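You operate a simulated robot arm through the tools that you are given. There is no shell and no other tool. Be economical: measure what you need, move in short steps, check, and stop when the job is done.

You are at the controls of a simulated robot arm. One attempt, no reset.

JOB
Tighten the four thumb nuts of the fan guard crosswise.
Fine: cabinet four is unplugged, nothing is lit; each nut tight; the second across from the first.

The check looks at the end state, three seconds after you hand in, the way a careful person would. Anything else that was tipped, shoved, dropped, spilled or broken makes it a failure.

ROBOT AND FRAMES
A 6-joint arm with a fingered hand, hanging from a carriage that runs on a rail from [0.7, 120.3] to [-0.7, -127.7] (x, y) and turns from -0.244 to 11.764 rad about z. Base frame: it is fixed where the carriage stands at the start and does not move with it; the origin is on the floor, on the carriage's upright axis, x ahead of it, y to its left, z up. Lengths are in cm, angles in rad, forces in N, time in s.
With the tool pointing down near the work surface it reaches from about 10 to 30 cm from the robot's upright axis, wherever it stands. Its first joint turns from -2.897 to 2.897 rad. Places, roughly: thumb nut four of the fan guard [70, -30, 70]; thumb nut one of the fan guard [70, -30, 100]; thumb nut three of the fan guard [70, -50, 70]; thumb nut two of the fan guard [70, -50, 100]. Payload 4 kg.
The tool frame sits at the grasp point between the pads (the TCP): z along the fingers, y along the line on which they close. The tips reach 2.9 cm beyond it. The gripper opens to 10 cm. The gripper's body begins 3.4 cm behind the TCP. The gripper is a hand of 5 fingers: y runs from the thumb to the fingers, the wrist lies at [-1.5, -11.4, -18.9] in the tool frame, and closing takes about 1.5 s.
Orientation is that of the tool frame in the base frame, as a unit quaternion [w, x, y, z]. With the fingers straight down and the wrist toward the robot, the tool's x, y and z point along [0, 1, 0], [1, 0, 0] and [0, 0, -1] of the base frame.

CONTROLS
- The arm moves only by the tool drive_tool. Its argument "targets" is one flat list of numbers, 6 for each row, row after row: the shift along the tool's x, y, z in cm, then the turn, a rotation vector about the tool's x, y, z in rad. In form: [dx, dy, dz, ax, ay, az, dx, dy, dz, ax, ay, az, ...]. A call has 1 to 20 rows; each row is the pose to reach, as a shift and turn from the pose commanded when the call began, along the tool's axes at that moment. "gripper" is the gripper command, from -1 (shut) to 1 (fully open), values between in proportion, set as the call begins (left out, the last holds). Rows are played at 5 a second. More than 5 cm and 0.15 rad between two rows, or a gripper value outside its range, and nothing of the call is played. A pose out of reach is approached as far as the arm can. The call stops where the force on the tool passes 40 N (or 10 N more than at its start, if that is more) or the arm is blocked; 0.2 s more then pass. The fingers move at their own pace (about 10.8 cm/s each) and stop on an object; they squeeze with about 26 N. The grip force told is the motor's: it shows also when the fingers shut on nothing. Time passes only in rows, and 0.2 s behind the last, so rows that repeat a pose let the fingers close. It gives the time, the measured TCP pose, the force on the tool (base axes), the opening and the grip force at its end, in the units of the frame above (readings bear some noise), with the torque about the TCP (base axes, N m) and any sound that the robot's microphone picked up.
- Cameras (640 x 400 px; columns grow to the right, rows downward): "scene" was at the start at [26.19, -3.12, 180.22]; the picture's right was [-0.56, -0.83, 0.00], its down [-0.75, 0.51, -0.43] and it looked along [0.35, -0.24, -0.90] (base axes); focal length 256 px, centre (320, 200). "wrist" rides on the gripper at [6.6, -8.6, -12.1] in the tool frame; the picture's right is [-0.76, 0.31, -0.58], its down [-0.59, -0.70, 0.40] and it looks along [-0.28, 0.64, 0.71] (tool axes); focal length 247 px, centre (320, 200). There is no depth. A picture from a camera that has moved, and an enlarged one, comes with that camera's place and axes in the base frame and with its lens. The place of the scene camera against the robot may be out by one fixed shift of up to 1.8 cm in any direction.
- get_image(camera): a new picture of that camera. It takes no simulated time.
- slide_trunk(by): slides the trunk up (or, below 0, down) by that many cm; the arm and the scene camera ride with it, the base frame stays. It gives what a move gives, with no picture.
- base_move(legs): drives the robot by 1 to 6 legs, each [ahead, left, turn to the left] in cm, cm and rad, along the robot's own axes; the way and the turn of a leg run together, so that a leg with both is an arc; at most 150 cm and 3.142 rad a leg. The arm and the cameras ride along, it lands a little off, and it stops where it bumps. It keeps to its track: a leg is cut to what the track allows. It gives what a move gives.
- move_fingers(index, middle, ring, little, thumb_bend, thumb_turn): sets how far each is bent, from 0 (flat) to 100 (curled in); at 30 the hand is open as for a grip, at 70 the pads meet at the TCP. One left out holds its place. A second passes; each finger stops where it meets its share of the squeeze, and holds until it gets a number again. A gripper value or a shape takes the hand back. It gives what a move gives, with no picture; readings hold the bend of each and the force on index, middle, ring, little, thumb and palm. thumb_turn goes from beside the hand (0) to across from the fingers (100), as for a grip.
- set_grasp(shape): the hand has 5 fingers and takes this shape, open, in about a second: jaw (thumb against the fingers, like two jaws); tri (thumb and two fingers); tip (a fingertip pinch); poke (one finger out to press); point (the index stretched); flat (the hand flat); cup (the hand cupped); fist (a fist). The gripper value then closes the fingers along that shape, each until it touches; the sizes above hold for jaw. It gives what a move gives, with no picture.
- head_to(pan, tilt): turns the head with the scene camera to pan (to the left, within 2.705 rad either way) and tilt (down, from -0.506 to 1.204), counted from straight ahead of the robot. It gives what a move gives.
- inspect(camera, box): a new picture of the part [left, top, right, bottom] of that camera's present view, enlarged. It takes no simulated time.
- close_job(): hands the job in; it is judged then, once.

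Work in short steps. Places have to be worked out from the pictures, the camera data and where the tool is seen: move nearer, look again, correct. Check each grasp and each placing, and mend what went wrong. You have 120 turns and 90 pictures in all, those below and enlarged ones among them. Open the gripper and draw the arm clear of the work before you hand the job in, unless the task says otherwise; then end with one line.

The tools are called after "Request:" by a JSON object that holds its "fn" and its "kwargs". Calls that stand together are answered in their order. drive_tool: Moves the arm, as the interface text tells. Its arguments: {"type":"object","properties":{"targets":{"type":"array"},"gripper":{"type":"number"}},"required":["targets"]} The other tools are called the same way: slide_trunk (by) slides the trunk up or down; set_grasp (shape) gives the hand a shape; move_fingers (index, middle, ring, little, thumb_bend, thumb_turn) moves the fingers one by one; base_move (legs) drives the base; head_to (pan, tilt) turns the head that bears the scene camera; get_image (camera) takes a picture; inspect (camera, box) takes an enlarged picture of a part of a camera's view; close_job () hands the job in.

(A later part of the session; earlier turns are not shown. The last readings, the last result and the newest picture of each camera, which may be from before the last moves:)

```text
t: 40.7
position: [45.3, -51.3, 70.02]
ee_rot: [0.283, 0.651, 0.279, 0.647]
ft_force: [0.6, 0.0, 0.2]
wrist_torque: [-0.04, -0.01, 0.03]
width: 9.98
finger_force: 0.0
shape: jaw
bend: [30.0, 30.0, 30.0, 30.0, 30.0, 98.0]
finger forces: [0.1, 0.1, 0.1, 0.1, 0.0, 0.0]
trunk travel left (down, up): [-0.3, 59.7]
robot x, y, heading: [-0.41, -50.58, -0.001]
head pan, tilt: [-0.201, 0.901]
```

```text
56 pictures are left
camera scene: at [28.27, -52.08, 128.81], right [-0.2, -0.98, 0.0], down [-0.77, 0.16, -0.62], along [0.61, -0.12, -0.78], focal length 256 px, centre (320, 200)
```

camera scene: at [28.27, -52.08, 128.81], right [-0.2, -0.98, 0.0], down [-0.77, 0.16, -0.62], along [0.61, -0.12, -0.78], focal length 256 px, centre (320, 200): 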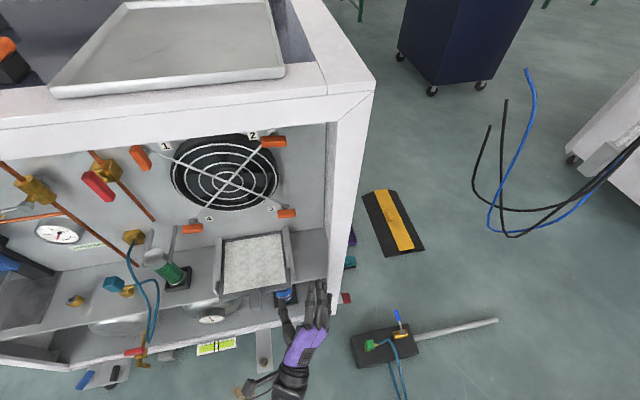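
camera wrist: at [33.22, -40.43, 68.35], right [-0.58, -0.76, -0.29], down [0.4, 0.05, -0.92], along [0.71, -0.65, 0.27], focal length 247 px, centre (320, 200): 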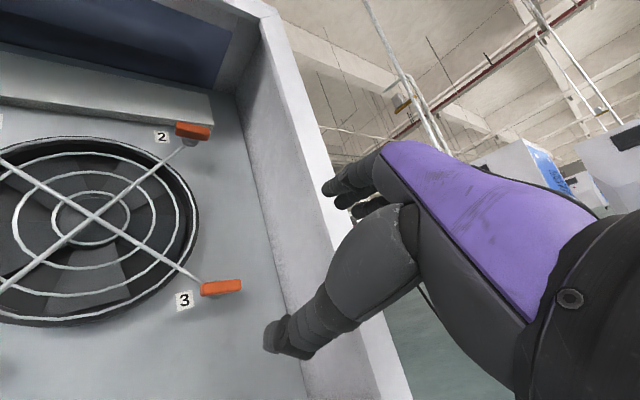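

Nut 3 projects to (70, -51.7, 70.4). With the filter top at ~z 62 I also pitch the hand nose-down by 0.35 rad so that wrist and palm stay higher than the filter.

Request:
{"fn": "drive_tool", "kwargs": {"targets": [0, 0, 0, 0.086, -0.079, 0, 0, 0, 0, 0.171, -0.159, 0, 0, 0, 0, 0.257, -0.238, 0]}}

```text
t: 41.5
position: [45.22, -51.47, 70.05]
ee_rot: [0.228, 0.754, 0.325, 0.524]
ft_force: [-0.3, 1.0, 0.5]
wrist_torque: [0.03, 0.0, 0.0]
width: 9.98
finger_force: 0.1
shape: jaw
bend: [30.0, 30.0, 30.0, 30.0, 30.0, 98.0]
finger forces: [0.1, 0.1, 0.1, 0.1, 0.0, 0.1]
trunk travel left (down, up): [-0.3, 59.7]
robot x, y, heading: [0.06, -50.94, 0.001]
head pan, tilt: [-0.201, 0.901]
```

Now I advance to x≈63 along base x.

Request:
{"fn": "drive_tool", "kwargs": {"targets": [1.15, 1.29, 4.1, 0, 0, 0, 2.29, 2.58, 8.21, 0, 0, 0, 3.44, 3.86, 12.3, 0, 0, 0, 4.58, 5.15, 16.42, 0, 0, 0]}}

Request:
{"fn": "get_image", "kwargs": {"camera": "wrist"}}

Request:
{"fn": "get_image", "kwargs": {"camera": "scene"}}

```text
t: 42.5
position: [63.26, -51.88, 71.08]
ee_rot: [0.229, 0.754, 0.324, 0.524]
ft_force: [0.5, 0.4, -0.4]
wrist_torque: [0.0, 0.05, -0.03]
width: 9.98
finger_force: 0.0
shape: jaw
bend: [30.0, 30.0, 30.0, 30.0, 30.0, 98.0]
finger forces: [0.1, 0.0, 0.1, 0.0, 0.0, 0.0]
trunk travel left (down, up): [-0.3, 59.7]
robot x, y, heading: [-0.32, -50.89, -0.004]
head pan, tilt: [-0.201, 0.901]
```

```text
55 pictures are left
camera wrist: at [51.37, -41.03, 73.57], right [-0.65, -0.76, -0.08], down [0.06, 0.05, -1.0], along [0.76, -0.65, 0.01], focal length 247 px, centre (320, 200)
```

wrist: 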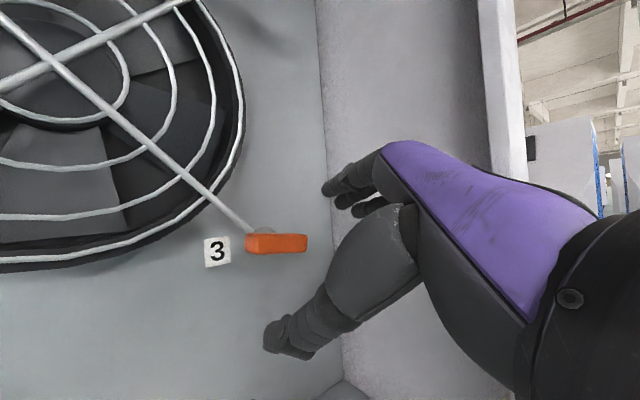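

```text
54 pictures are left
camera scene: at [28.36, -52.11, 128.83], right [-0.2, -0.98, 0.0], down [-0.77, 0.16, -0.62], along [0.61, -0.13, -0.78], focal length 256 px, centre (320, 200)
```

scene: 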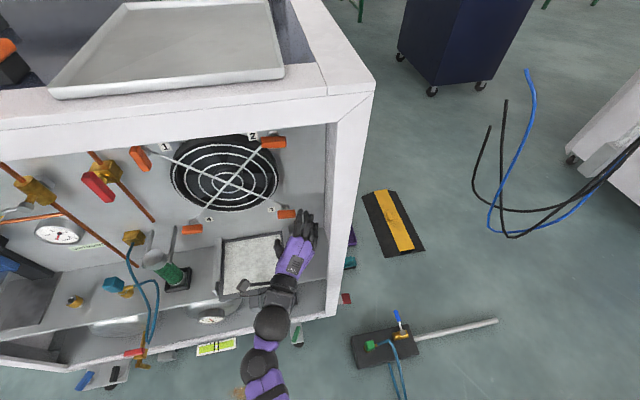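

Nut 3 confirmed at (70, -51.7, 70.4), no contact so far. I advance the last 5 cm.

Request:
{"fn": "drive_tool", "kwargs": {"targets": [0.64, 0.51, 2.36, 0, 0, 0, 1.28, 1.02, 4.73, 0, 0, 0]}}

Request:
{"fn": "get_image", "kwargs": {"camera": "wrist"}}

```text
t: 43.1
position: [67.96, -51.51, 70.97]
ee_rot: [0.229, 0.754, 0.324, 0.523]
ft_force: [0.1, -0.1, 0.6]
wrist_torque: [-0.02, 0.03, 0.02]
width: 10.01
finger_force: 0.1
shape: jaw
bend: [30.0, 30.0, 30.0, 30.0, 30.0, 98.0]
finger forces: [0.1, 0.0, 0.1, 0.0, 0.0, 0.1]
trunk travel left (down, up): [-0.3, 59.7]
robot x, y, heading: [0.21, -50.46, -0.002]
head pan, tilt: [-0.201, 0.901]
```

```text
53 pictures are left
camera wrist: at [56.11, -40.68, 73.49], right [-0.65, -0.76, -0.08], down [0.06, 0.05, -1.0], along [0.76, -0.65, 0.01], focal length 247 px, centre (320, 200)
```

wrist: 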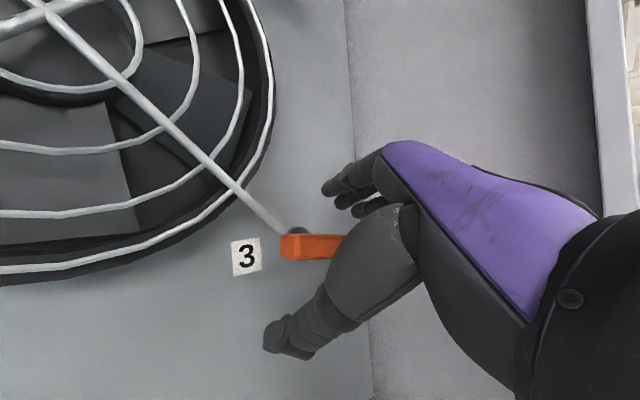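

The bar lies between thumb and fingers. Closing should swing it (in the tightening sense) into line with the hand.

Request:
{"fn": "drive_tool", "kwargs": {"targets": [0, 0, 0, 0, 0, 0, 0, 0, 0, 0, 0, 0, 0, 0, 0, 0, 0, 0, 0, 0, 0, 0, 0, 0, 0, 0, 0, 0, 0, 0, 0, 0, 0, 0, 0, 0, 0, 0, 0, 0, 0, 0, 0, 0, 0, 0, 0, 0], "gripper": -1}}

Request:
{"fn": "get_image", "kwargs": {"camera": "wrist"}}

```text
t: 44.9
position: [67.93, -51.51, 70.85]
ee_rot: [0.229, 0.754, 0.325, 0.523]
ft_force: [5.3, 1.6, -7.3]
wrist_torque: [-0.01, 0.01, 0.02]
width: 1.83
finger_force: 26.5
shape: jaw
bend: [63.0, 49.0, 73.0, 57.0, 72.0, 100.0]
finger forces: [11.6, 3.9, 1.8, 0.1, 21.2, 0.0]
trunk travel left (down, up): [-0.3, 59.7]
robot x, y, heading: [-0.37, -50.71, 0.001]
head pan, tilt: [-0.201, 0.901]
```

```text
52 pictures are left
camera wrist: at [56.08, -40.67, 73.44], right [-0.65, -0.76, -0.07], down [0.06, 0.05, -1.0], along [0.76, -0.65, 0.01], focal length 247 px, centre (320, 200)
```

wrist: 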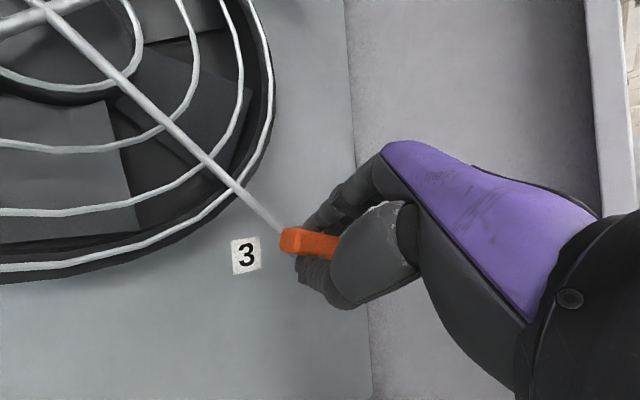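

The bar has swung partly into line. I turn about the stud axis (base x through nut 3) by 0.6 rad, compensating for the pitched hand.

Request:
{"fn": "drive_tool", "kwargs": {"targets": [-0.045, 0.057, 0, 0.028, 0.03, 0.113, -0.09, 0.115, 0, 0.056, 0.06, 0.225, -0.145, 0.172, 0, 0.084, 0.09, 0.338, -0.205, 0.217, 0, 0.112, 0.12, 0.451, -0.269, 0.26, 0, 0.14, 0.151, 0.563]}}

Request:
{"fn": "get_image", "kwargs": {"camera": "wrist"}}

```text
t: 46.1
position: [67.99, -51.78, 70.86]
ee_rot: [-0.005, 0.786, 0.154, 0.599]
ft_force: [0.4, 4.5, -4.5]
wrist_torque: [-0.02, 0.04, -0.03]
width: 1.83
finger_force: 25.9
shape: jaw
bend: [63.0, 48.0, 73.0, 57.0, 72.0, 100.0]
finger forces: [11.9, 4.6, 2.1, 0.1, 21.3, 0.1]
trunk travel left (down, up): [-0.3, 59.7]
robot x, y, heading: [-0.36, -50.67, -0.003]
head pan, tilt: [-0.201, 0.901]
```

```text
51 pictures are left
camera wrist: at [56.1, -44.17, 78.99], right [-0.65, -0.58, -0.49], down [0.06, 0.61, -0.79], along [0.76, -0.54, -0.36], focal length 247 px, centre (320, 200)
```

wrist: 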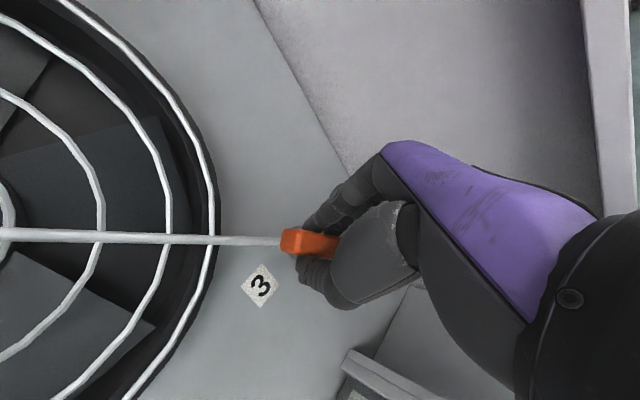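

The nut follows freely. Same motion again (another 0.6 rad).

Request:
{"fn": "drive_tool", "kwargs": {"targets": [-0.045, 0.057, 0, 0.028, 0.03, 0.113, -0.09, 0.115, 0, 0.056, 0.06, 0.225, -0.145, 0.172, 0, 0.084, 0.09, 0.338, -0.205, 0.217, 0, 0.112, 0.12, 0.451, -0.269, 0.26, 0, 0.14, 0.151, 0.563]}}

Request:
{"fn": "get_image", "kwargs": {"camera": "wrist"}}

```text
t: 47.3
position: [68.0, -51.98, 70.66]
ee_rot: [-0.234, 0.748, -0.031, 0.62]
ft_force: [-1.4, 8.0, 1.2]
wrist_torque: [-0.02, -0.04, 0.12]
width: 1.83
finger_force: 25.8
shape: jaw
bend: [63.0, 49.0, 73.0, 57.0, 72.0, 100.0]
finger forces: [11.9, 4.5, 1.8, 0.0, 23.5, 0.0]
trunk travel left (down, up): [-0.3, 59.7]
robot x, y, heading: [0.21, -50.92, 0.001]
head pan, tilt: [-0.201, 0.901]
```

```text
50 pictures are left
camera wrist: at [56.08, -50.23, 81.54], right [-0.64, -0.2, -0.74], down [0.07, 0.95, -0.31], along [0.76, -0.25, -0.6], focal length 247 px, centre (320, 200)
```

wrist: 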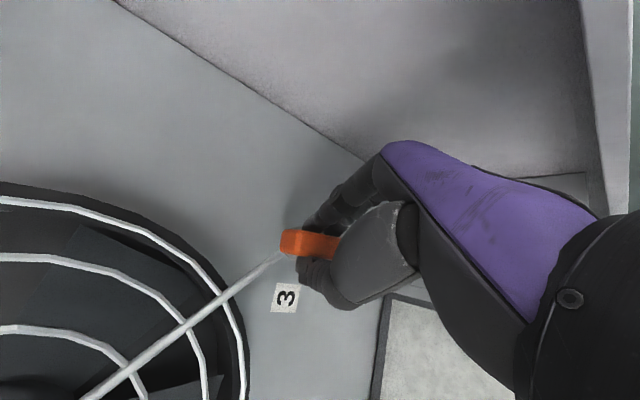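

Still free-turning; a small side force in y tells me to shift the centre 0.2 cm. I continue turning.

Request:
{"fn": "drive_tool", "kwargs": {"targets": [-0.11, -0.12, 0.06, 0.028, 0.03, 0.113, -0.156, -0.062, 0.06, 0.056, 0.06, 0.225, -0.211, -0.005, 0.06, 0.084, 0.09, 0.338, -0.271, 0.04, 0.06, 0.112, 0.12, 0.451, -0.335, 0.083, 0.06, 0.14, 0.151, 0.563]}}

Request:
{"fn": "get_image", "kwargs": {"camera": "wrist"}}

```text
t: 48.5
position: [68.23, -52.23, 70.51]
ee_rot: [-0.445, 0.645, -0.212, 0.584]
ft_force: [6.8, -2.6, 4.2]
wrist_torque: [-0.24, -0.13, -0.38]
width: 1.76
finger_force: 26.7
shape: jaw
bend: [66.0, 46.0, 73.0, 57.0, 61.0, 100.0]
finger forces: [20.2, 7.0, 2.2, 0.0, 21.5, 0.1]
trunk travel left (down, up): [-0.3, 59.7]
robot x, y, heading: [-0.25, -50.64, -0.001]
head pan, tilt: [-0.201, 0.901]
```

```text
49 pictures are left
camera wrist: at [56.23, -56.83, 80.26], right [-0.64, 0.25, -0.72], down [0.07, 0.96, 0.28], along [0.77, 0.13, -0.63], focal length 247 px, centre (320, 200)
```

wrist: 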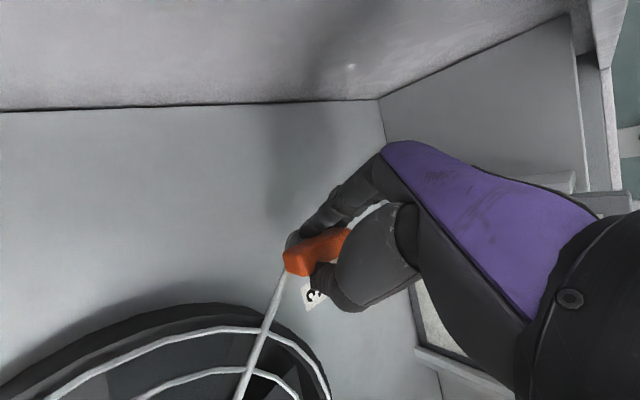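

The bar now lags and torque builds: seating near vertical as before. The hand started misaligned, so I open, turn back 0.9 rad, and regrip aligned to finish with a firm twist away from the wall.

Request:
{"fn": "drive_tool", "kwargs": {"targets": [0, 0, 0, 0, 0, 0, 0, 0, 0, 0, 0, 0, 0, 0, 0, 0, 0, 0, 0, 0, 0, 0, 0, 0, 0, 0, 0, 0, 0, 0, 0.03, -0.06, 0.01, -0.028, -0.03, -0.113, 0.05, -0.13, 0.02, -0.056, -0.06, -0.225, 0.07, -0.2, 0.04, -0.084, -0.09, -0.338, 0.08, -0.28, 0.06, -0.112, -0.12, -0.451, 0.084, -0.357, 0.075, -0.14, -0.151, -0.563, 0.07, -0.43, 0.1, -0.168, -0.181, -0.676, 0.05, -0.5, 0.12, -0.196, -0.211, -0.789, 0.044, -0.53, 0.13, -0.21, -0.226, -0.845], "gripper": 0.3}}

Request:
{"fn": "get_image", "kwargs": {"camera": "wrist"}}

```text
t: 51.3
position: [67.88, -51.9, 70.78]
ee_rot: [-0.12, 0.777, 0.062, 0.615]
ft_force: [-0.3, -0.6, 0.0]
wrist_torque: [0.0, -0.04, -0.01]
width: 6.5
finger_force: 0.1
shape: jaw
bend: [41.0, 37.0, 27.0, 43.0, 30.0, 99.0]
finger forces: [0.1, 0.1, 0.1, 0.0, 0.0, 0.0]
trunk travel left (down, up): [-0.3, 59.7]
robot x, y, heading: [-0.14, -50.9, -0.002]
head pan, tilt: [-0.201, 0.901]
```

```text
48 pictures are left
camera wrist: at [56.05, -46.97, 80.67], right [-0.65, -0.41, -0.64], down [0.06, 0.81, -0.58], along [0.76, -0.42, -0.5], focal length 247 px, centre (320, 200)
```

wrist: 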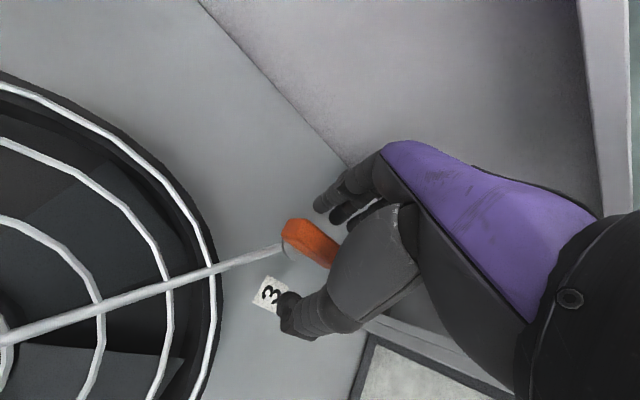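

Aligned now. I close and twist 0.6 rad.

Request:
{"fn": "drive_tool", "kwargs": {"targets": [0, 0, 0, 0, 0, 0, 0, 0, 0, 0, 0, 0, 0, 0, 0, 0, 0, 0, 0, 0, 0, 0, 0, 0, 0, 0, 0, 0, 0, 0, 0, 0, 0, 0, 0, 0, 0, 0, 0, 0, 0, 0], "gripper": -1}}

Request:
{"fn": "drive_tool", "kwargs": {"targets": [-0.045, 0.057, 0, 0.028, 0.03, 0.113, -0.09, 0.115, 0, 0.056, 0.06, 0.225, -0.145, 0.172, 0, 0.084, 0.09, 0.338, -0.205, 0.217, 0, 0.112, 0.12, 0.451, -0.269, 0.26, 0, 0.14, 0.151, 0.563]}}

Request:
{"fn": "get_image", "kwargs": {"camera": "wrist"}}

```text
t: 52.9
position: [67.94, -51.89, 70.77]
ee_rot: [-0.119, 0.777, 0.063, 0.614]
ft_force: [2.7, -0.5, -2.5]
wrist_torque: [-0.09, 0.03, -0.09]
width: 1.26
finger_force: 26.5
shape: jaw
bend: [63.0, 58.0, 72.0, 65.0, 72.0, 100.0]
finger forces: [12.7, 7.2, 2.8, 0.1, 22.1, 0.0]
trunk travel left (down, up): [-0.3, 59.7]
robot x, y, heading: [-0.56, -50.73, -0.002]
head pan, tilt: [-0.201, 0.901]
```

```text
t: 54.1
position: [68.15, -52.43, 70.55]
ee_rot: [-0.342, 0.704, -0.124, 0.61]
ft_force: [0.1, -9.8, 8.2]
wrist_torque: [-0.62, 0.02, -0.56]
width: 1.08
finger_force: 26.0
shape: jaw
bend: [71.0, 54.0, 72.0, 65.0, 66.0, 100.0]
finger forces: [8.2, 28.1, 4.0, 0.1, 28.8, 0.1]
trunk travel left (down, up): [-0.3, 59.7]
robot x, y, heading: [-0.48, -50.89, -0.002]
head pan, tilt: [-0.201, 0.901]
```

```text
47 pictures are left
camera wrist: at [56.12, -54.0, 81.38], right [-0.64, 0.03, -0.77], down [0.07, 1.0, -0.02], along [0.76, -0.07, -0.64], focal length 247 px, centre (320, 200)
```

wrist: 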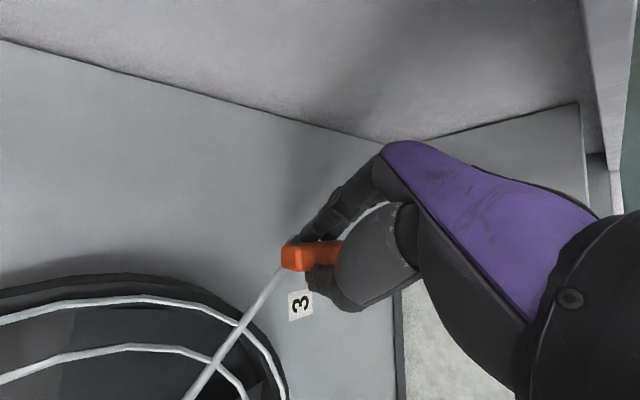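

-0.62 Nm with the bar stopped. A little more twist to match nut 1.

Request:
{"fn": "drive_tool", "kwargs": {"targets": [-0.035, 0.045, 0, 0.021, 0.023, 0.085, -0.07, 0.09, 0, 0.042, 0.045, 0.169]}}

Request:
{"fn": "get_image", "kwargs": {"camera": "wrist"}}

```text
t: 54.7
position: [68.12, -52.71, 70.5]
ee_rot: [-0.403, 0.671, -0.177, 0.597]
ft_force: [2.2, -14.2, 6.3]
wrist_torque: [-0.96, 0.21, -1.08]
width: 1.13
finger_force: 25.8
shape: jaw
bend: [71.0, 52.0, 73.0, 65.0, 63.0, 100.0]
finger forces: [8.1, 34.3, 4.2, 0.0, 33.8, 0.0]
trunk travel left (down, up): [-0.3, 59.7]
robot x, y, heading: [-0.47, -50.7, -0.002]
head pan, tilt: [-0.201, 0.901]
```

```text
46 pictures are left
camera wrist: at [56.14, -56.0, 80.85], right [-0.64, 0.17, -0.75], down [0.07, 0.98, 0.16], along [0.76, 0.05, -0.64], focal length 247 px, centre (320, 200)
```

wrist: 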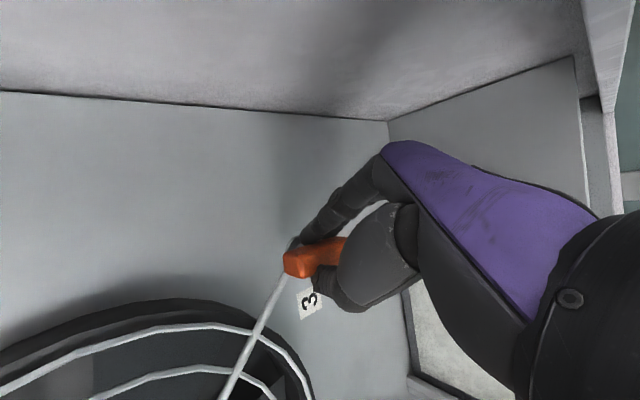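

~1 Nm: nut 3 is tight. I open, turn back, and draw straight out along -x.

Request:
{"fn": "drive_tool", "kwargs": {"targets": [0, 0, 0, 0, 0, 0, 0, 0, 0, 0, 0, 0, 0, 0, 0, 0, 0, 0, 0, 0, 0, 0, 0, 0, 0, 0, 0, 0, 0, 0, 0.03, -0.06, 0.01, -0.028, -0.03, -0.113, 0.05, -0.13, 0.02, -0.056, -0.06, -0.225, 0.07, -0.2, 0.04, -0.084, -0.09, -0.338, 0.08, -0.28, 0.06, -0.112, -0.12, -0.451, 0.084, -0.357, 0.075, -0.14, -0.151, -0.563, 0.07, -0.43, 0.1, -0.168, -0.181, -0.676, -0.86, -1.43, -3.66, -0.168, -0.181, -0.676, -1.79, -2.44, -7.4, -0.168, -0.181, -0.676, -2.73, -3.44, -11.2, -0.168, -0.181, -0.676, -3.66, -4.45, -14.9, -0.168, -0.181, -0.676, -4.6, -5.45, -18.7, -0.168, -0.181, -0.676, -5.5, -6.4, -22.2, -0.168, -0.181, -0.676], "gripper": 1}}

Request:
{"fn": "get_image", "kwargs": {"camera": "scene"}}

```text
t: 58.3
position: [44.11, -51.84, 70.64]
ee_rot: [-0.142, 0.773, 0.044, 0.617]
ft_force: [-0.4, 0.0, -0.1]
wrist_torque: [0.01, 0.0, 0.02]
width: 9.98
finger_force: 0.1
shape: jaw
bend: [30.0, 30.0, 30.0, 30.0, 30.0, 98.0]
finger forces: [0.0, 0.0, 0.1, 0.1, 0.0, 0.0]
trunk travel left (down, up): [-0.3, 59.7]
robot x, y, heading: [-0.5, -50.99, 0.0]
head pan, tilt: [-0.201, 0.901]
```

```text
45 pictures are left
camera scene: at [28.18, -52.15, 128.78], right [-0.2, -0.98, 0.0], down [-0.77, 0.16, -0.62], along [0.61, -0.13, -0.78], focal length 256 px, centre (320, 200)
```

scene: 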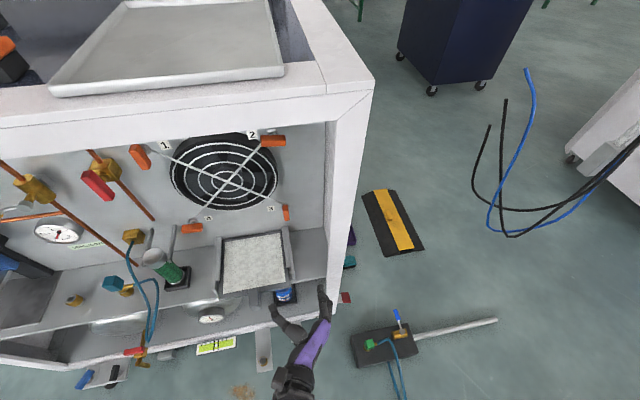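

Nut 3 stands vertical like nut 1; the rest untouched. Next nut 2: I roll back, undo the pitch and raise the trunk 17 cm.

Request:
{"fn": "drive_tool", "kwargs": {"targets": [0, 0, 0, -0.032, -0.034, -0.129, 0, 0, 0, -0.064, -0.069, -0.258, 0, 0, 0, -0.096, -0.103, -0.386, 0, 0, 0, -0.128, -0.138, -0.515, 0, 0, 0, -0.16, -0.172, -0.644, 0, 0, 0, -0.192, -0.206, -0.773, 0, 0, 0, -0.224, -0.241, -0.901]}}

Request:
{"fn": "drive_tool", "kwargs": {"targets": [0, 0, 0, -0.086, 0.079, 0, 0, 0, 0, -0.171, 0.159, 0, 0, 0, 0, -0.257, 0.238, 0]}}

Request:
{"fn": "slide_trunk", "kwargs": {"by": 17}}

```text
t: 59.9
position: [44.24, -51.66, 70.83]
ee_rot: [0.23, 0.753, 0.326, 0.524]
ft_force: [-0.1, -0.3, -0.3]
wrist_torque: [0.0, -0.01, -0.01]
width: 9.98
finger_force: 0.1
shape: jaw
bend: [30.0, 30.0, 30.0, 30.0, 30.0, 98.0]
finger forces: [0.0, 0.0, 0.0, 0.1, 0.1, 0.1]
trunk travel left (down, up): [-0.3, 59.7]
robot x, y, heading: [-0.11, -50.87, 0.001]
head pan, tilt: [-0.201, 0.901]
```

```text
t: 60.7
position: [44.24, -51.56, 70.74]
ee_rot: [0.283, 0.649, 0.279, 0.648]
ft_force: [0.9, 0.5, -0.3]
wrist_torque: [0.01, 0.03, -0.01]
width: 10.01
finger_force: 0.1
shape: jaw
bend: [30.0, 30.0, 30.0, 30.0, 30.0, 98.0]
finger forces: [0.0, 0.1, 0.0, 0.1, 0.0, 0.0]
trunk travel left (down, up): [-0.3, 59.7]
robot x, y, heading: [-0.6, -50.49, -0.003]
head pan, tilt: [-0.201, 0.901]
```

```text
t: 62.6
position: [44.16, -51.52, 87.71]
ee_rot: [0.284, 0.651, 0.279, 0.646]
ft_force: [-0.4, -0.2, 0.9]
wrist_torque: [-0.01, 0.02, -0.03]
width: 10.0
finger_force: 0.1
shape: jaw
bend: [30.0, 30.0, 30.0, 30.0, 30.0, 98.0]
finger forces: [0.0, 0.0, 0.0, 0.0, 0.1, 0.0]
trunk travel left (down, up): [-17.3, 42.7]
robot x, y, heading: [-0.24, -50.81, -0.005]
head pan, tilt: [-0.201, 0.901]
```

Now up to z≈95.4 with roll ≈0.25 rad, still outside.

Request:
{"fn": "drive_tool", "kwargs": {"targets": [1.31, 1.41, 0, 0, 0, -0.125, 2.62, 2.82, 0, 0, 0, -0.25, 3.93, 4.23, 0, 0, 0, -0.375, 5.24, 5.64, 0, 0, 0, -0.5]}}

Request:
{"fn": "get_image", "kwargs": {"camera": "wrist"}}

```text
t: 63.6
position: [44.11, -51.66, 95.45]
ee_rot: [0.436, 0.561, 0.432, 0.556]
ft_force: [0.0, 0.2, -0.4]
wrist_torque: [-0.01, 0.0, -0.01]
width: 10.01
finger_force: 0.0
shape: jaw
bend: [30.0, 30.0, 30.0, 30.0, 30.0, 98.0]
finger forces: [0.0, 0.0, 0.0, 0.0, 0.0, 0.0]
trunk travel left (down, up): [-17.3, 42.7]
robot x, y, heading: [-0.22, -50.65, 0.003]
head pan, tilt: [-0.201, 0.901]
```

```text
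44 pictures are left
camera wrist: at [32.19, -43.01, 88.85], right [-0.58, -0.8, 0.11], down [0.39, -0.4, -0.83], along [0.71, -0.44, 0.55], focal length 247 px, centre (320, 200)
```

wrist: 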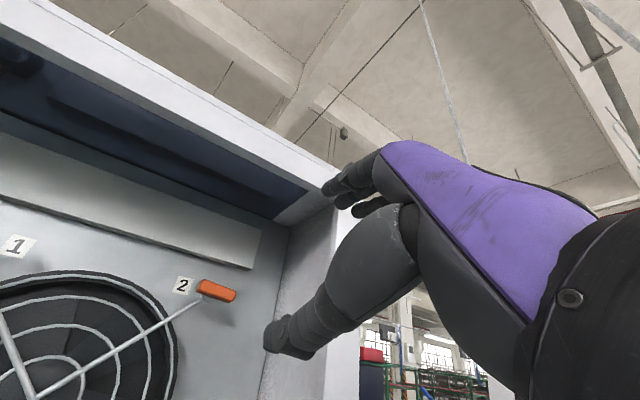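

Nut 2 projects to (70, -51.7, 95.6). I advance 24 cm in steps.

Request:
{"fn": "drive_tool", "kwargs": {"targets": [0, 0, 4, 0, 0, 0, 0, 0, 8, 0, 0, 0, 0, 0, 12, 0, 0, 0, 0, 0, 16, 0, 0, 0, 0, 0, 19, 0, 0, 0, 0, 0, 22, 0, 0, 0, 0, 0, 24, 0, 0, 0]}}

Request:
{"fn": "get_image", "kwargs": {"camera": "wrist"}}

```text
t: 65.2
position: [68.24, -51.83, 95.32]
ee_rot: [0.435, 0.561, 0.431, 0.556]
ft_force: [0.6, -0.2, -0.3]
wrist_torque: [-0.01, 0.0, 0.0]
width: 9.99
finger_force: 0.0
shape: jaw
bend: [30.0, 30.0, 30.0, 30.0, 30.0, 98.0]
finger forces: [0.0, 0.0, 0.0, 0.0, 0.0, 0.0]
trunk travel left (down, up): [-17.3, 42.7]
robot x, y, heading: [-0.33, -50.55, 0.0]
head pan, tilt: [-0.201, 0.901]
```

```text
43 pictures are left
camera wrist: at [56.36, -43.21, 88.66], right [-0.58, -0.81, 0.11], down [0.39, -0.4, -0.83], along [0.71, -0.44, 0.55], focal length 247 px, centre (320, 200)
```

wrist: 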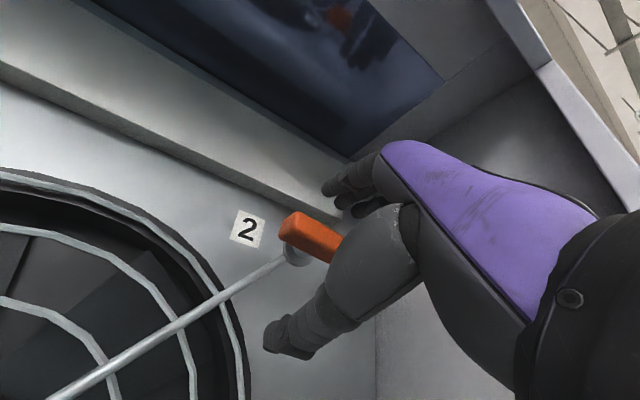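

Well placed. I close and turn 0.7 rad about the tool axis.

Request:
{"fn": "drive_tool", "kwargs": {"targets": [0, 0, 0, 0, 0, 0, 0, 0, 0, 0, 0, 0, 0, 0, 0, 0, 0, 0, 0, 0, 0, 0, 0, 0, 0, 0, 0, 0, 0, 0, 0, 0, 0, 0, 0, 0, 0, 0, 0, 0, 0, 0, 0, 0, 0, 0, 0, 0], "gripper": -1}}

Request:
{"fn": "drive_tool", "kwargs": {"targets": [0, 0, 0, 0, 0, 0.1, 0, 0, 0, 0, 0, 0.2, 0, 0, 0, 0, 0, 0.3, 0, 0, 0, 0, 0, 0.4, 0, 0, 0, 0, 0, 0.5, 0, 0, 0, 0, 0, 0.6, 0, 0, 0, 0, 0, 0.7]}}

Request:
{"fn": "get_image", "kwargs": {"camera": "wrist"}}

```text
t: 67.0
position: [68.33, -51.82, 95.2]
ee_rot: [0.435, 0.561, 0.432, 0.557]
ft_force: [4.2, 1.4, -4.7]
wrist_torque: [-0.05, 0.13, 0.02]
width: 1.16
finger_force: 26.1
shape: jaw
bend: [64.0, 58.0, 71.0, 66.0, 72.0, 100.0]
finger forces: [12.2, 6.9, 0.1, 0.0, 23.6, 0.1]
trunk travel left (down, up): [-17.3, 42.7]
robot x, y, heading: [-0.39, -50.8, -0.004]
head pan, tilt: [-0.201, 0.901]
```

```text
t: 68.6
position: [68.37, -51.72, 95.31]
ee_rot: [0.217, 0.675, 0.214, 0.672]
ft_force: [6.8, 4.6, -9.2]
wrist_torque: [-0.06, 0.17, 0.15]
width: 1.01
finger_force: 26.4
shape: jaw
bend: [66.0, 58.0, 71.0, 66.0, 64.0, 100.0]
finger forces: [9.1, 7.5, 1.8, 0.1, 27.1, 0.1]
trunk travel left (down, up): [-17.3, 42.7]
robot x, y, heading: [-0.43, -50.7, -0.002]
head pan, tilt: [-0.201, 0.901]
```

```text
42 pictures are left
camera wrist: at [56.29, -40.71, 95.82], right [-0.58, -0.68, -0.44], down [0.4, 0.23, -0.89], along [0.71, -0.69, 0.14], focal length 247 px, centre (320, 200)
```

wrist: 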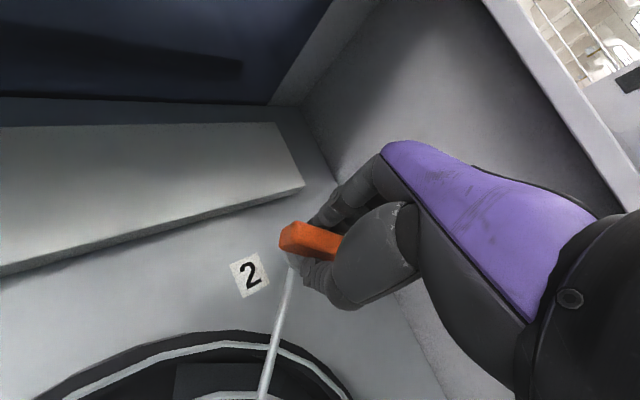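

Turning freely. I trim the centre slightly and go on 0.7 rad.

Request:
{"fn": "drive_tool", "kwargs": {"targets": [-0.14, -0.22, 0, 0, 0, 0.1, -0.14, -0.22, 0, 0, 0, 0.2, -0.14, -0.22, 0, 0, 0, 0.3, -0.14, -0.22, 0, 0, 0, 0.4, -0.14, -0.22, 0, 0, 0, 0.5, -0.14, -0.22, 0, 0, 0, 0.6, -0.14, -0.22, 0, 0, 0, 0.7]}}

Request:
{"fn": "get_image", "kwargs": {"camera": "wrist"}}

```text
t: 70.2
position: [68.32, -51.63, 95.24]
ee_rot: [-0.028, 0.706, -0.033, 0.706]
ft_force: [3.2, 7.2, 0.7]
wrist_torque: [-0.09, -0.03, 0.2]
width: 1.06
finger_force: 25.9
shape: jaw
bend: [66.0, 58.0, 71.0, 66.0, 71.0, 100.0]
finger forces: [11.3, 7.5, 1.1, 0.0, 26.2, 0.1]
trunk travel left (down, up): [-17.3, 42.7]
robot x, y, heading: [-0.27, -51.28, -0.006]
head pan, tilt: [-0.201, 0.901]
```

```text
41 pictures are left
camera wrist: at [56.3, -43.36, 102.53], right [-0.58, -0.24, -0.78], down [0.4, 0.75, -0.53], along [0.71, -0.62, -0.34], focal length 247 px, centre (320, 200)
```

wrist: 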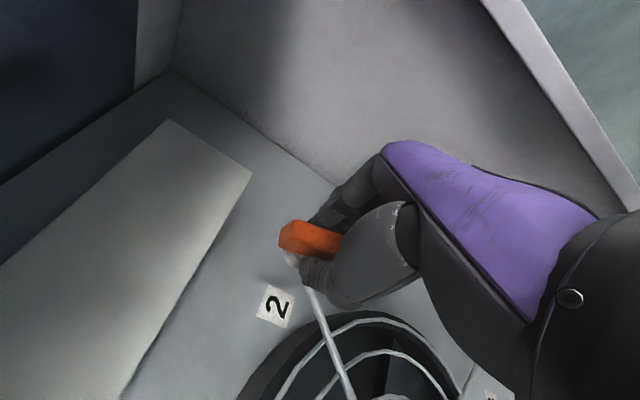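

Continue the twist; seating should come about here.

Request:
{"fn": "drive_tool", "kwargs": {"targets": [0, 0, 0, 0, 0, 0.1, 0, 0, 0, 0, 0, 0.2, 0, 0, 0, 0, 0, 0.3, 0, 0, 0, 0, 0, 0.4, 0, 0, 0, 0, 0, 0.5, 0, 0, 0, 0, 0, 0.6, 0, 0, 0, 0, 0, 0.7]}}

Request:
{"fn": "get_image", "kwargs": {"camera": "wrist"}}

```text
t: 71.8
position: [68.4, -52.01, 95.42]
ee_rot: [-0.266, 0.652, -0.272, 0.655]
ft_force: [0.1, -3.5, 12.2]
wrist_torque: [-0.42, -0.25, 0.0]
width: 0.88
finger_force: 25.8
shape: jaw
bend: [71.0, 57.0, 71.0, 66.0, 64.0, 100.0]
finger forces: [7.7, 18.5, 4.2, 0.0, 27.1, 0.0]
trunk travel left (down, up): [-17.3, 42.7]
robot x, y, heading: [-0.45, -51.03, -0.002]
head pan, tilt: [-0.201, 0.901]
```

```text
40 pictures are left
camera wrist: at [56.32, -50.23, 106.02], right [-0.57, 0.32, -0.75], down [0.41, 0.91, 0.08], along [0.71, -0.26, -0.65], focal length 247 px, centre (320, 200)
```

wrist: 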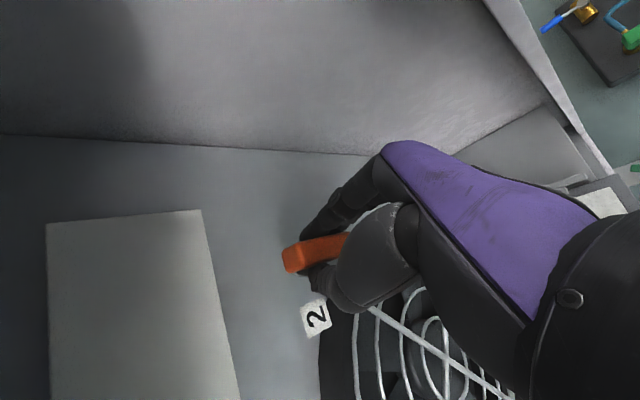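

Seated, torque rising (0.42). Another 0.3 rad for firmness.

Request:
{"fn": "drive_tool", "kwargs": {"targets": [0, 0, 0, 0, 0, 0.1, 0, 0, 0, 0, 0, 0.2, 0, 0, 0, 0, 0, 0.3]}}

Request:
{"fn": "get_image", "kwargs": {"camera": "wrist"}}

```text
t: 72.6
position: [68.38, -52.17, 95.25]
ee_rot: [-0.361, 0.604, -0.367, 0.609]
ft_force: [2.7, -12.1, 12.6]
wrist_torque: [-0.82, -0.14, -0.45]
width: 0.73
finger_force: 25.8
shape: jaw
bend: [72.0, 56.0, 72.0, 66.0, 65.0, 100.0]
finger forces: [5.1, 31.9, 4.1, 0.0, 26.7, 0.0]
trunk travel left (down, up): [-17.3, 42.7]
robot x, y, heading: [-0.42, -50.65, 0.0]
head pan, tilt: [-0.201, 0.901]
```

```text
39 pictures are left
camera wrist: at [56.31, -53.68, 105.94], right [-0.57, 0.53, -0.63], down [0.41, 0.85, 0.34], along [0.71, -0.06, -0.7], focal length 247 px, centre (320, 200)
```

wrist: 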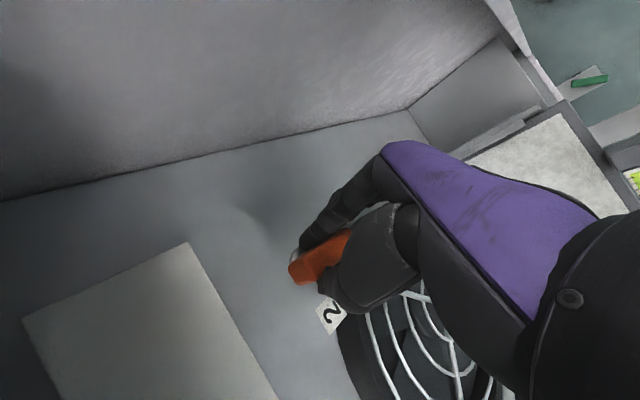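

0.82 Nm with the bar held still: nut 2 is tight. Open, turn back, draw out.

Request:
{"fn": "drive_tool", "kwargs": {"targets": [0, 0, 0, 0, 0, 0, 0, 0, 0, 0, 0, 0, 0, 0, 0, 0, 0, 0, 0, 0, 0, 0, 0, 0, 0, 0, 0, 0, 0, 0, 0, 0, 0, 0, 0, -0.13, 0, 0, 0, 0, 0, -0.26, 0, 0, 0, 0, 0, -0.39, 0, 0, 0, 0, 0, -0.52, 0, 0, 0, 0, 0, -0.65, 0, 0, 0, 0, 0, -0.78, 0, 0, 0, 0, 0, -0.9, 0, 0, -3, 0, 0, -0.9, 0, 0, -7, 0, 0, -0.9, 0, 0, -11, 0, 0, -0.9, 0, 0, -15, 0, 0, -0.9, 0, 0, -19, 0, 0, -0.9, 0, 0, -23, 0, 0, -0.9], "gripper": 1}}

Request:
{"fn": "get_image", "kwargs": {"camera": "scene"}}

```text
t: 76.4
position: [45.01, -51.9, 95.11]
ee_rot: [-0.06, 0.705, -0.066, 0.703]
ft_force: [-1.2, -0.2, -0.4]
wrist_torque: [0.0, 0.02, 0.01]
width: 10.02
finger_force: 0.1
shape: jaw
bend: [30.0, 30.0, 30.0, 30.0, 30.0, 98.0]
finger forces: [0.0, 0.0, 0.0, 0.0, 0.0, 0.0]
trunk travel left (down, up): [-17.3, 42.7]
robot x, y, heading: [-0.13, -50.94, 0.0]
head pan, tilt: [-0.201, 0.901]
```

```text
38 pictures are left
camera scene: at [28.22, -52.13, 145.79], right [-0.2, -0.98, 0.0], down [-0.77, 0.16, -0.62], along [0.61, -0.13, -0.78], focal length 256 px, centre (320, 200)
```

scene: 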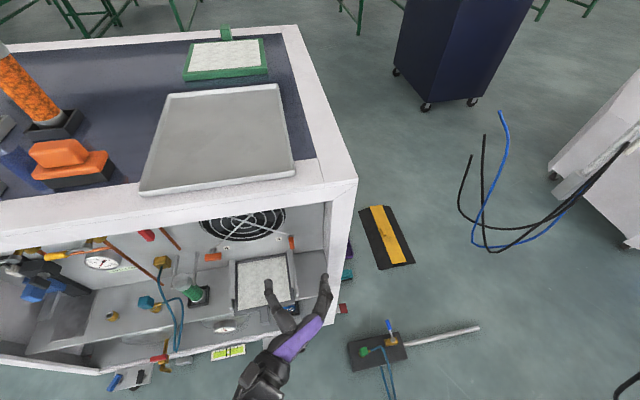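

Now nut 4. I roll back, pitch nose-down outside, then shift the base left 25 cm and lower the trunk 17 cm, and look at the surroundings.

Request:
{"fn": "drive_tool", "kwargs": {"targets": [0, 0, 0, 0, 0, -0.14, 0, 0, 0, 0, 0, -0.28, 0, 0, 0, 0, 0, -0.42, 0, 0, 0, 0, 0, -0.56, 0, 0, 0, 0, 0, -0.7, 0, 0, 0, 0, 0, -0.84, 0, 0, 0, 0, 0, -0.99]}}

Request:
{"fn": "drive_tool", "kwargs": {"targets": [0, 0, 0, 0.086, -0.079, 0, 0, 0, 0, 0.171, -0.159, 0, 0, 0, 0, 0.257, -0.238, 0]}}

Request:
{"fn": "base_move", "kwargs": {"legs": [[0, 25, 0]]}}

Request:
{"fn": "slide_trunk", "kwargs": {"by": -17}}

Request:
{"fn": "get_image", "kwargs": {"camera": "scene"}}

Request:
{"fn": "get_image", "kwargs": {"camera": "wrist"}}

```text
t: 78.0
position: [45.3, -51.5, 95.34]
ee_rot: [0.281, 0.651, 0.277, 0.648]
ft_force: [0.3, 0.5, -0.2]
wrist_torque: [0.01, 0.03, -0.01]
width: 9.98
finger_force: 0.1
shape: jaw
bend: [30.0, 30.0, 30.0, 30.0, 30.0, 98.0]
finger forces: [0.0, 0.0, 0.1, 0.1, 0.0, 0.0]
trunk travel left (down, up): [-17.3, 42.7]
robot x, y, heading: [-0.37, -50.94, -0.001]
head pan, tilt: [-0.201, 0.901]
```

```text
t: 78.8
position: [45.2, -51.58, 95.13]
ee_rot: [0.226, 0.755, 0.322, 0.525]
ft_force: [0.7, 0.4, 0.6]
wrist_torque: [0.03, -0.02, -0.01]
width: 10.0
finger_force: 0.1
shape: jaw
bend: [30.0, 30.0, 30.0, 30.0, 30.0, 98.0]
finger forces: [0.1, 0.0, 0.0, 0.0, 0.1, 0.1]
trunk travel left (down, up): [-17.3, 42.7]
robot x, y, heading: [-0.29, -50.76, 0.001]
head pan, tilt: [-0.201, 0.901]
```

```text
t: 80.6
position: [45.33, -26.05, 95.17]
ee_rot: [0.225, 0.755, 0.322, 0.525]
ft_force: [0.3, -0.6, -0.8]
wrist_torque: [-0.01, 0.06, -0.02]
width: 9.97
finger_force: 0.1
shape: jaw
bend: [30.0, 30.0, 30.0, 30.0, 30.0, 98.0]
finger forces: [0.1, 0.0, 0.1, 0.1, 0.1, 0.0]
trunk travel left (down, up): [-17.3, 42.7]
robot x, y, heading: [-0.23, -25.29, -0.004]
head pan, tilt: [-0.201, 0.901]
```

```text
t: 82.5
position: [45.32, -26.0, 78.27]
ee_rot: [0.225, 0.755, 0.321, 0.525]
ft_force: [-0.4, 0.6, -0.2]
wrist_torque: [-0.01, 0.02, -0.02]
width: 9.99
finger_force: 0.1
shape: jaw
bend: [30.0, 30.0, 30.0, 30.0, 30.0, 98.0]
finger forces: [0.0, 0.0, 0.0, 0.0, 0.0, 0.0]
trunk travel left (down, up): [-0.3, 59.7]
robot x, y, heading: [0.04, -25.38, -0.007]
head pan, tilt: [-0.201, 0.901]
```

```text
37 pictures are left
camera scene: at [28.4, -26.59, 128.8], right [-0.2, -0.98, 0.0], down [-0.77, 0.16, -0.62], along [0.61, -0.12, -0.78], focal length 256 px, centre (320, 200)
```

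scene: 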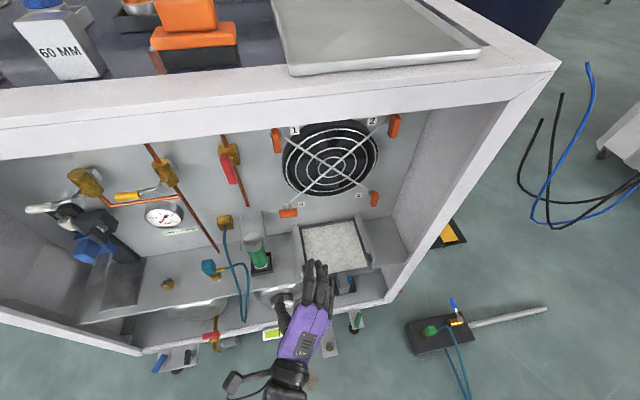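

```text
36 pictures are left
camera wrist: at [33.54, -15.23, 80.87], right [-0.65, -0.76, -0.08], down [0.06, 0.06, -1.0], along [0.76, -0.65, 0.01], focal length 247 px, centre (320, 200)
```

wrist: 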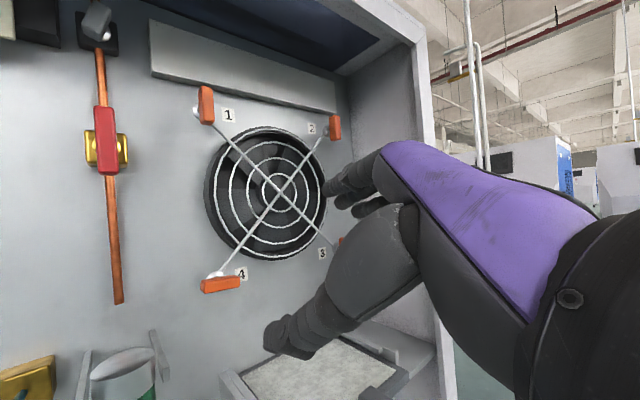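

From this view: nuts 1, 2 vertical; nut 4 at (70, -26.6, 70.3); cup rim and its bracket near y -19, z ≤ 69.5 on the left. I use more pitch (0.5) with roll 0.6 so the hand comes in nearly axially, and drop to z≈71 outside.

Request:
{"fn": "drive_tool", "kwargs": {"targets": [-2.45, -2.27, 1.22, 0.059, -0.047, -0.075, -4.9, -4.55, 2.44, 0.118, -0.094, -0.15], "gripper": 0.5}}

Request:
{"fn": "get_image", "kwargs": {"camera": "wrist"}}

```text
t: 83.2
position: [45.26, -26.39, 71.12]
ee_rot: [0.233, 0.764, 0.398, 0.451]
ft_force: [0.2, -0.6, 0.2]
wrist_torque: [0.01, 0.01, -0.01]
width: 7.51
finger_force: 0.0
shape: jaw
bend: [39.0, 34.0, 25.0, 39.0, 30.0, 99.0]
finger forces: [0.0, 0.0, 0.0, 0.1, 0.1, 0.1]
trunk travel left (down, up): [-0.3, 59.7]
robot x, y, heading: [-0.24, -25.23, -0.001]
head pan, tilt: [-0.201, 0.901]
```

```text
35 pictures are left
camera wrist: at [33.14, -16.02, 74.15], right [-0.59, -0.8, 0.12], down [-0.09, -0.08, -0.99], along [0.8, -0.6, -0.03], focal length 247 px, centre (320, 200)
```

wrist: 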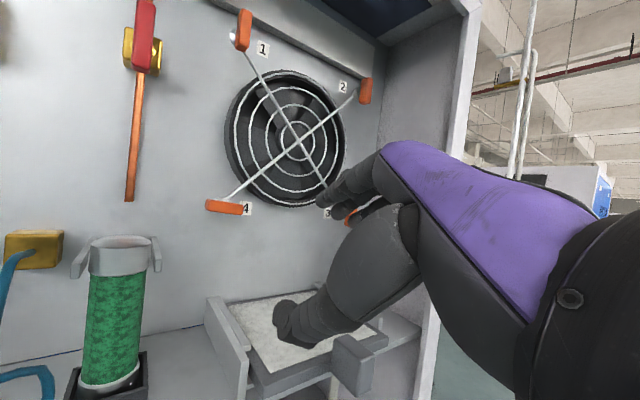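

Cup rim is at z≈67.5, y ≤ -18: clear of my path. I advance 18 cm.

Request:
{"fn": "drive_tool", "kwargs": {"targets": [1.25, 1.8, 3.92, 0, 0, 0, 2.5, 3.6, 7.85, 0, 0, 0, 3.77, 5.4, 11.8, 0, 0, 0, 5.0, 7.2, 15.7, 0, 0, 0]}}

Request:
{"fn": "get_image", "kwargs": {"camera": "wrist"}}

Request:
{"fn": "get_image", "kwargs": {"camera": "scene"}}

```text
t: 84.2
position: [63.66, -26.34, 71.34]
ee_rot: [0.235, 0.764, 0.397, 0.452]
ft_force: [0.6, -0.3, 0.2]
wrist_torque: [0.0, 0.01, 0.01]
width: 7.53
finger_force: 0.2
shape: jaw
bend: [39.0, 34.0, 25.0, 39.0, 30.0, 99.0]
finger forces: [0.0, 0.1, 0.1, 0.0, 0.0, 0.1]
trunk travel left (down, up): [-0.3, 59.7]
robot x, y, heading: [-0.3, -25.6, -0.003]
head pan, tilt: [-0.201, 0.901]
```

```text
34 pictures are left
camera wrist: at [51.53, -15.99, 74.34], right [-0.59, -0.8, 0.12], down [-0.09, -0.08, -0.99], along [0.8, -0.6, -0.03], focal length 247 px, centre (320, 200)
```

wrist: 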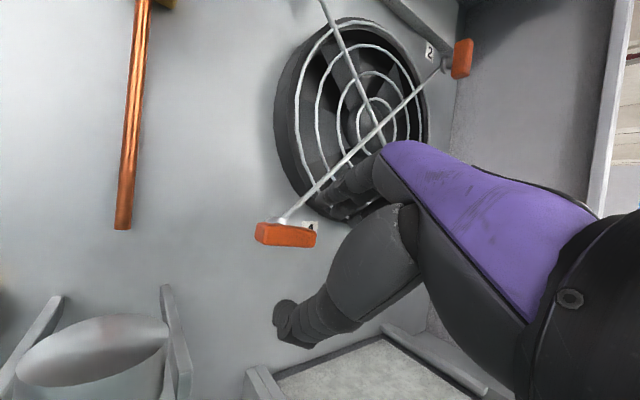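

```text
33 pictures are left
camera scene: at [28.49, -26.58, 128.83], right [-0.2, -0.98, 0.0], down [-0.77, 0.16, -0.62], along [0.61, -0.12, -0.78], focal length 256 px, centre (320, 200)
```

scene: 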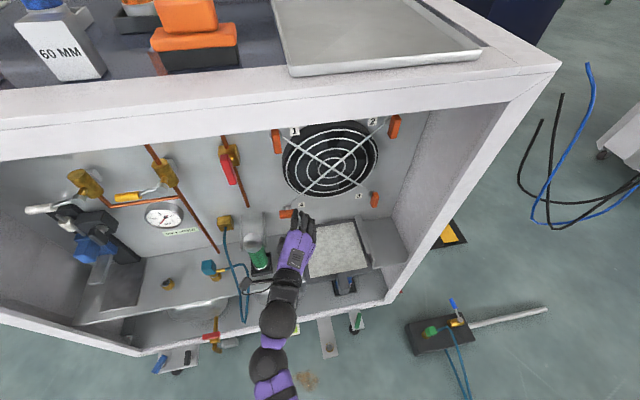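

Good. Last 4.5 cm in.

Request:
{"fn": "drive_tool", "kwargs": {"targets": [0.6, 0.85, 2.0, 0, 0, 0, 1.2, 1.72, 3.98, 0, 0, 0]}}

Request:
{"fn": "get_image", "kwargs": {"camera": "wrist"}}

```text
t: 84.8
position: [67.54, -26.43, 71.03]
ee_rot: [0.234, 0.765, 0.396, 0.451]
ft_force: [-22.8, 2.1, 5.8]
wrist_torque: [-0.18, -0.8, -0.41]
width: 7.43
finger_force: 0.2
shape: jaw
bend: [41.0, 34.0, 25.0, 39.0, 30.0, 99.0]
finger forces: [22.9, 0.1, 0.0, 0.0, 0.1, 0.0]
trunk travel left (down, up): [-0.3, 59.7]
robot x, y, heading: [0.06, -25.47, -0.001]
head pan, tilt: [-0.201, 0.901]
```

```text
32 pictures are left
camera wrist: at [55.43, -15.98, 74.07], right [-0.59, -0.8, 0.12], down [-0.09, -0.08, -0.99], along [0.8, -0.6, -0.03], focal length 247 px, centre (320, 200)
```

wrist: 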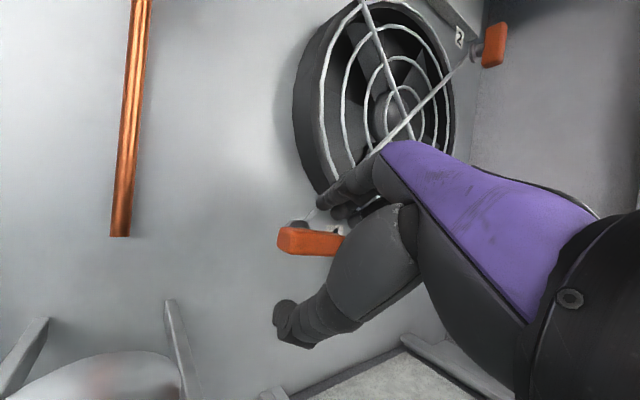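

The index tip touches the guard/panel (23 N). I back off 1 cm and narrow the hand to 4 cm opening, which pulls the fingertip away.

Request:
{"fn": "drive_tool", "kwargs": {"targets": [-0.28, -0.4, -0.87, 0, 0, 0, -0.28, -0.4, -0.87, 0, 0, 0, -0.28, -0.4, -0.87, 0, 0, 0, -0.28, -0.4, -0.87, 0, 0, 0, -0.28, -0.4, -0.87, 0, 0, 0], "gripper": -0.25}}

Request:
{"fn": "get_image", "kwargs": {"camera": "wrist"}}

```text
t: 86.0
position: [67.05, -26.43, 70.85]
ee_rot: [0.233, 0.764, 0.397, 0.452]
ft_force: [0.4, 1.1, 0.5]
wrist_torque: [-0.03, -0.04, 0.01]
width: 3.87
finger_force: 0.0
shape: jaw
bend: [45.0, 46.0, 75.0, 53.0, 42.0, 100.0]
finger forces: [0.0, 1.4, 0.0, 0.0, 0.0, 0.0]
trunk travel left (down, up): [-0.3, 59.7]
robot x, y, heading: [-0.26, -25.48, -0.002]
head pan, tilt: [-0.201, 0.901]
```

```text
31 pictures are left
camera wrist: at [54.85, -16.11, 74.07], right [-0.59, -0.8, 0.12], down [-0.09, -0.08, -0.99], along [0.8, -0.6, -0.03], focal length 247 px, centre (320, 200)
```

wrist: 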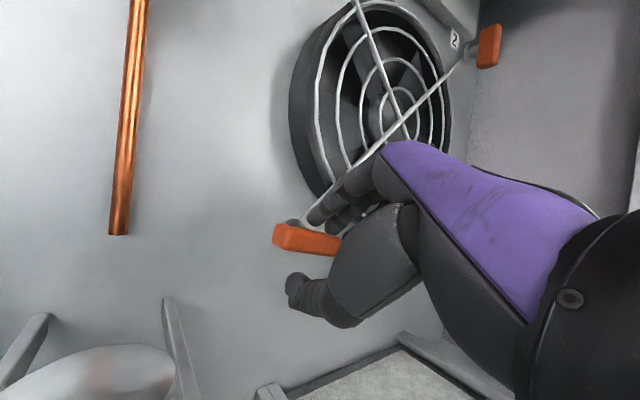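

The bar is between thumb and fingers. I advance 0.7 cm and close.

Request:
{"fn": "drive_tool", "kwargs": {"targets": [0.2, 0.28, 0.61, 0, 0, 0, 0.2, 0.28, 0.61, 0, 0, 0, 0.2, 0.28, 0.61, 0, 0, 0, 0.2, 0.28, 0.61, 0, 0, 0, 0.2, 0.28, 0.61, 0, 0, 0, 0.2, 0.28, 0.61, 0, 0, 0], "gripper": -1}}

Request:
{"fn": "get_image", "kwargs": {"camera": "wrist"}}

```text
t: 87.3
position: [67.56, -26.42, 70.93]
ee_rot: [0.234, 0.765, 0.397, 0.45]
ft_force: [-3.8, -0.2, -3.5]
wrist_torque: [-0.02, -0.11, -0.2]
width: 2.03
finger_force: 26.4
shape: jaw
bend: [52.0, 48.0, 74.0, 55.0, 72.0, 100.0]
finger forces: [14.5, 4.1, 0.7, 0.0, 21.4, 0.1]
trunk travel left (down, up): [-0.3, 59.7]
robot x, y, heading: [-0.43, -25.33, -0.003]
head pan, tilt: [-0.201, 0.901]
```

```text
30 pictures are left
camera wrist: at [55.35, -16.05, 73.98], right [-0.59, -0.8, 0.12], down [-0.09, -0.08, -0.99], along [0.8, -0.6, -0.03], focal length 247 px, centre (320, 200)
```

wrist: 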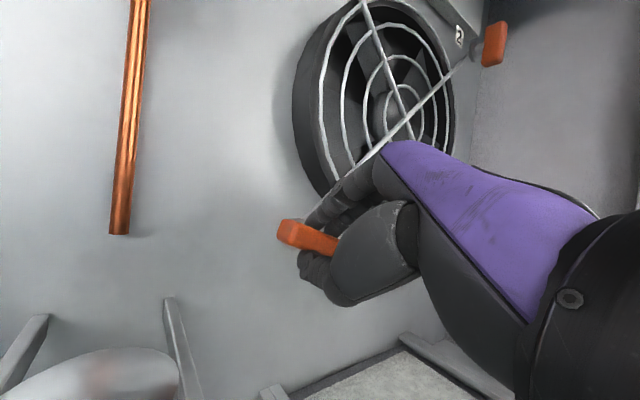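

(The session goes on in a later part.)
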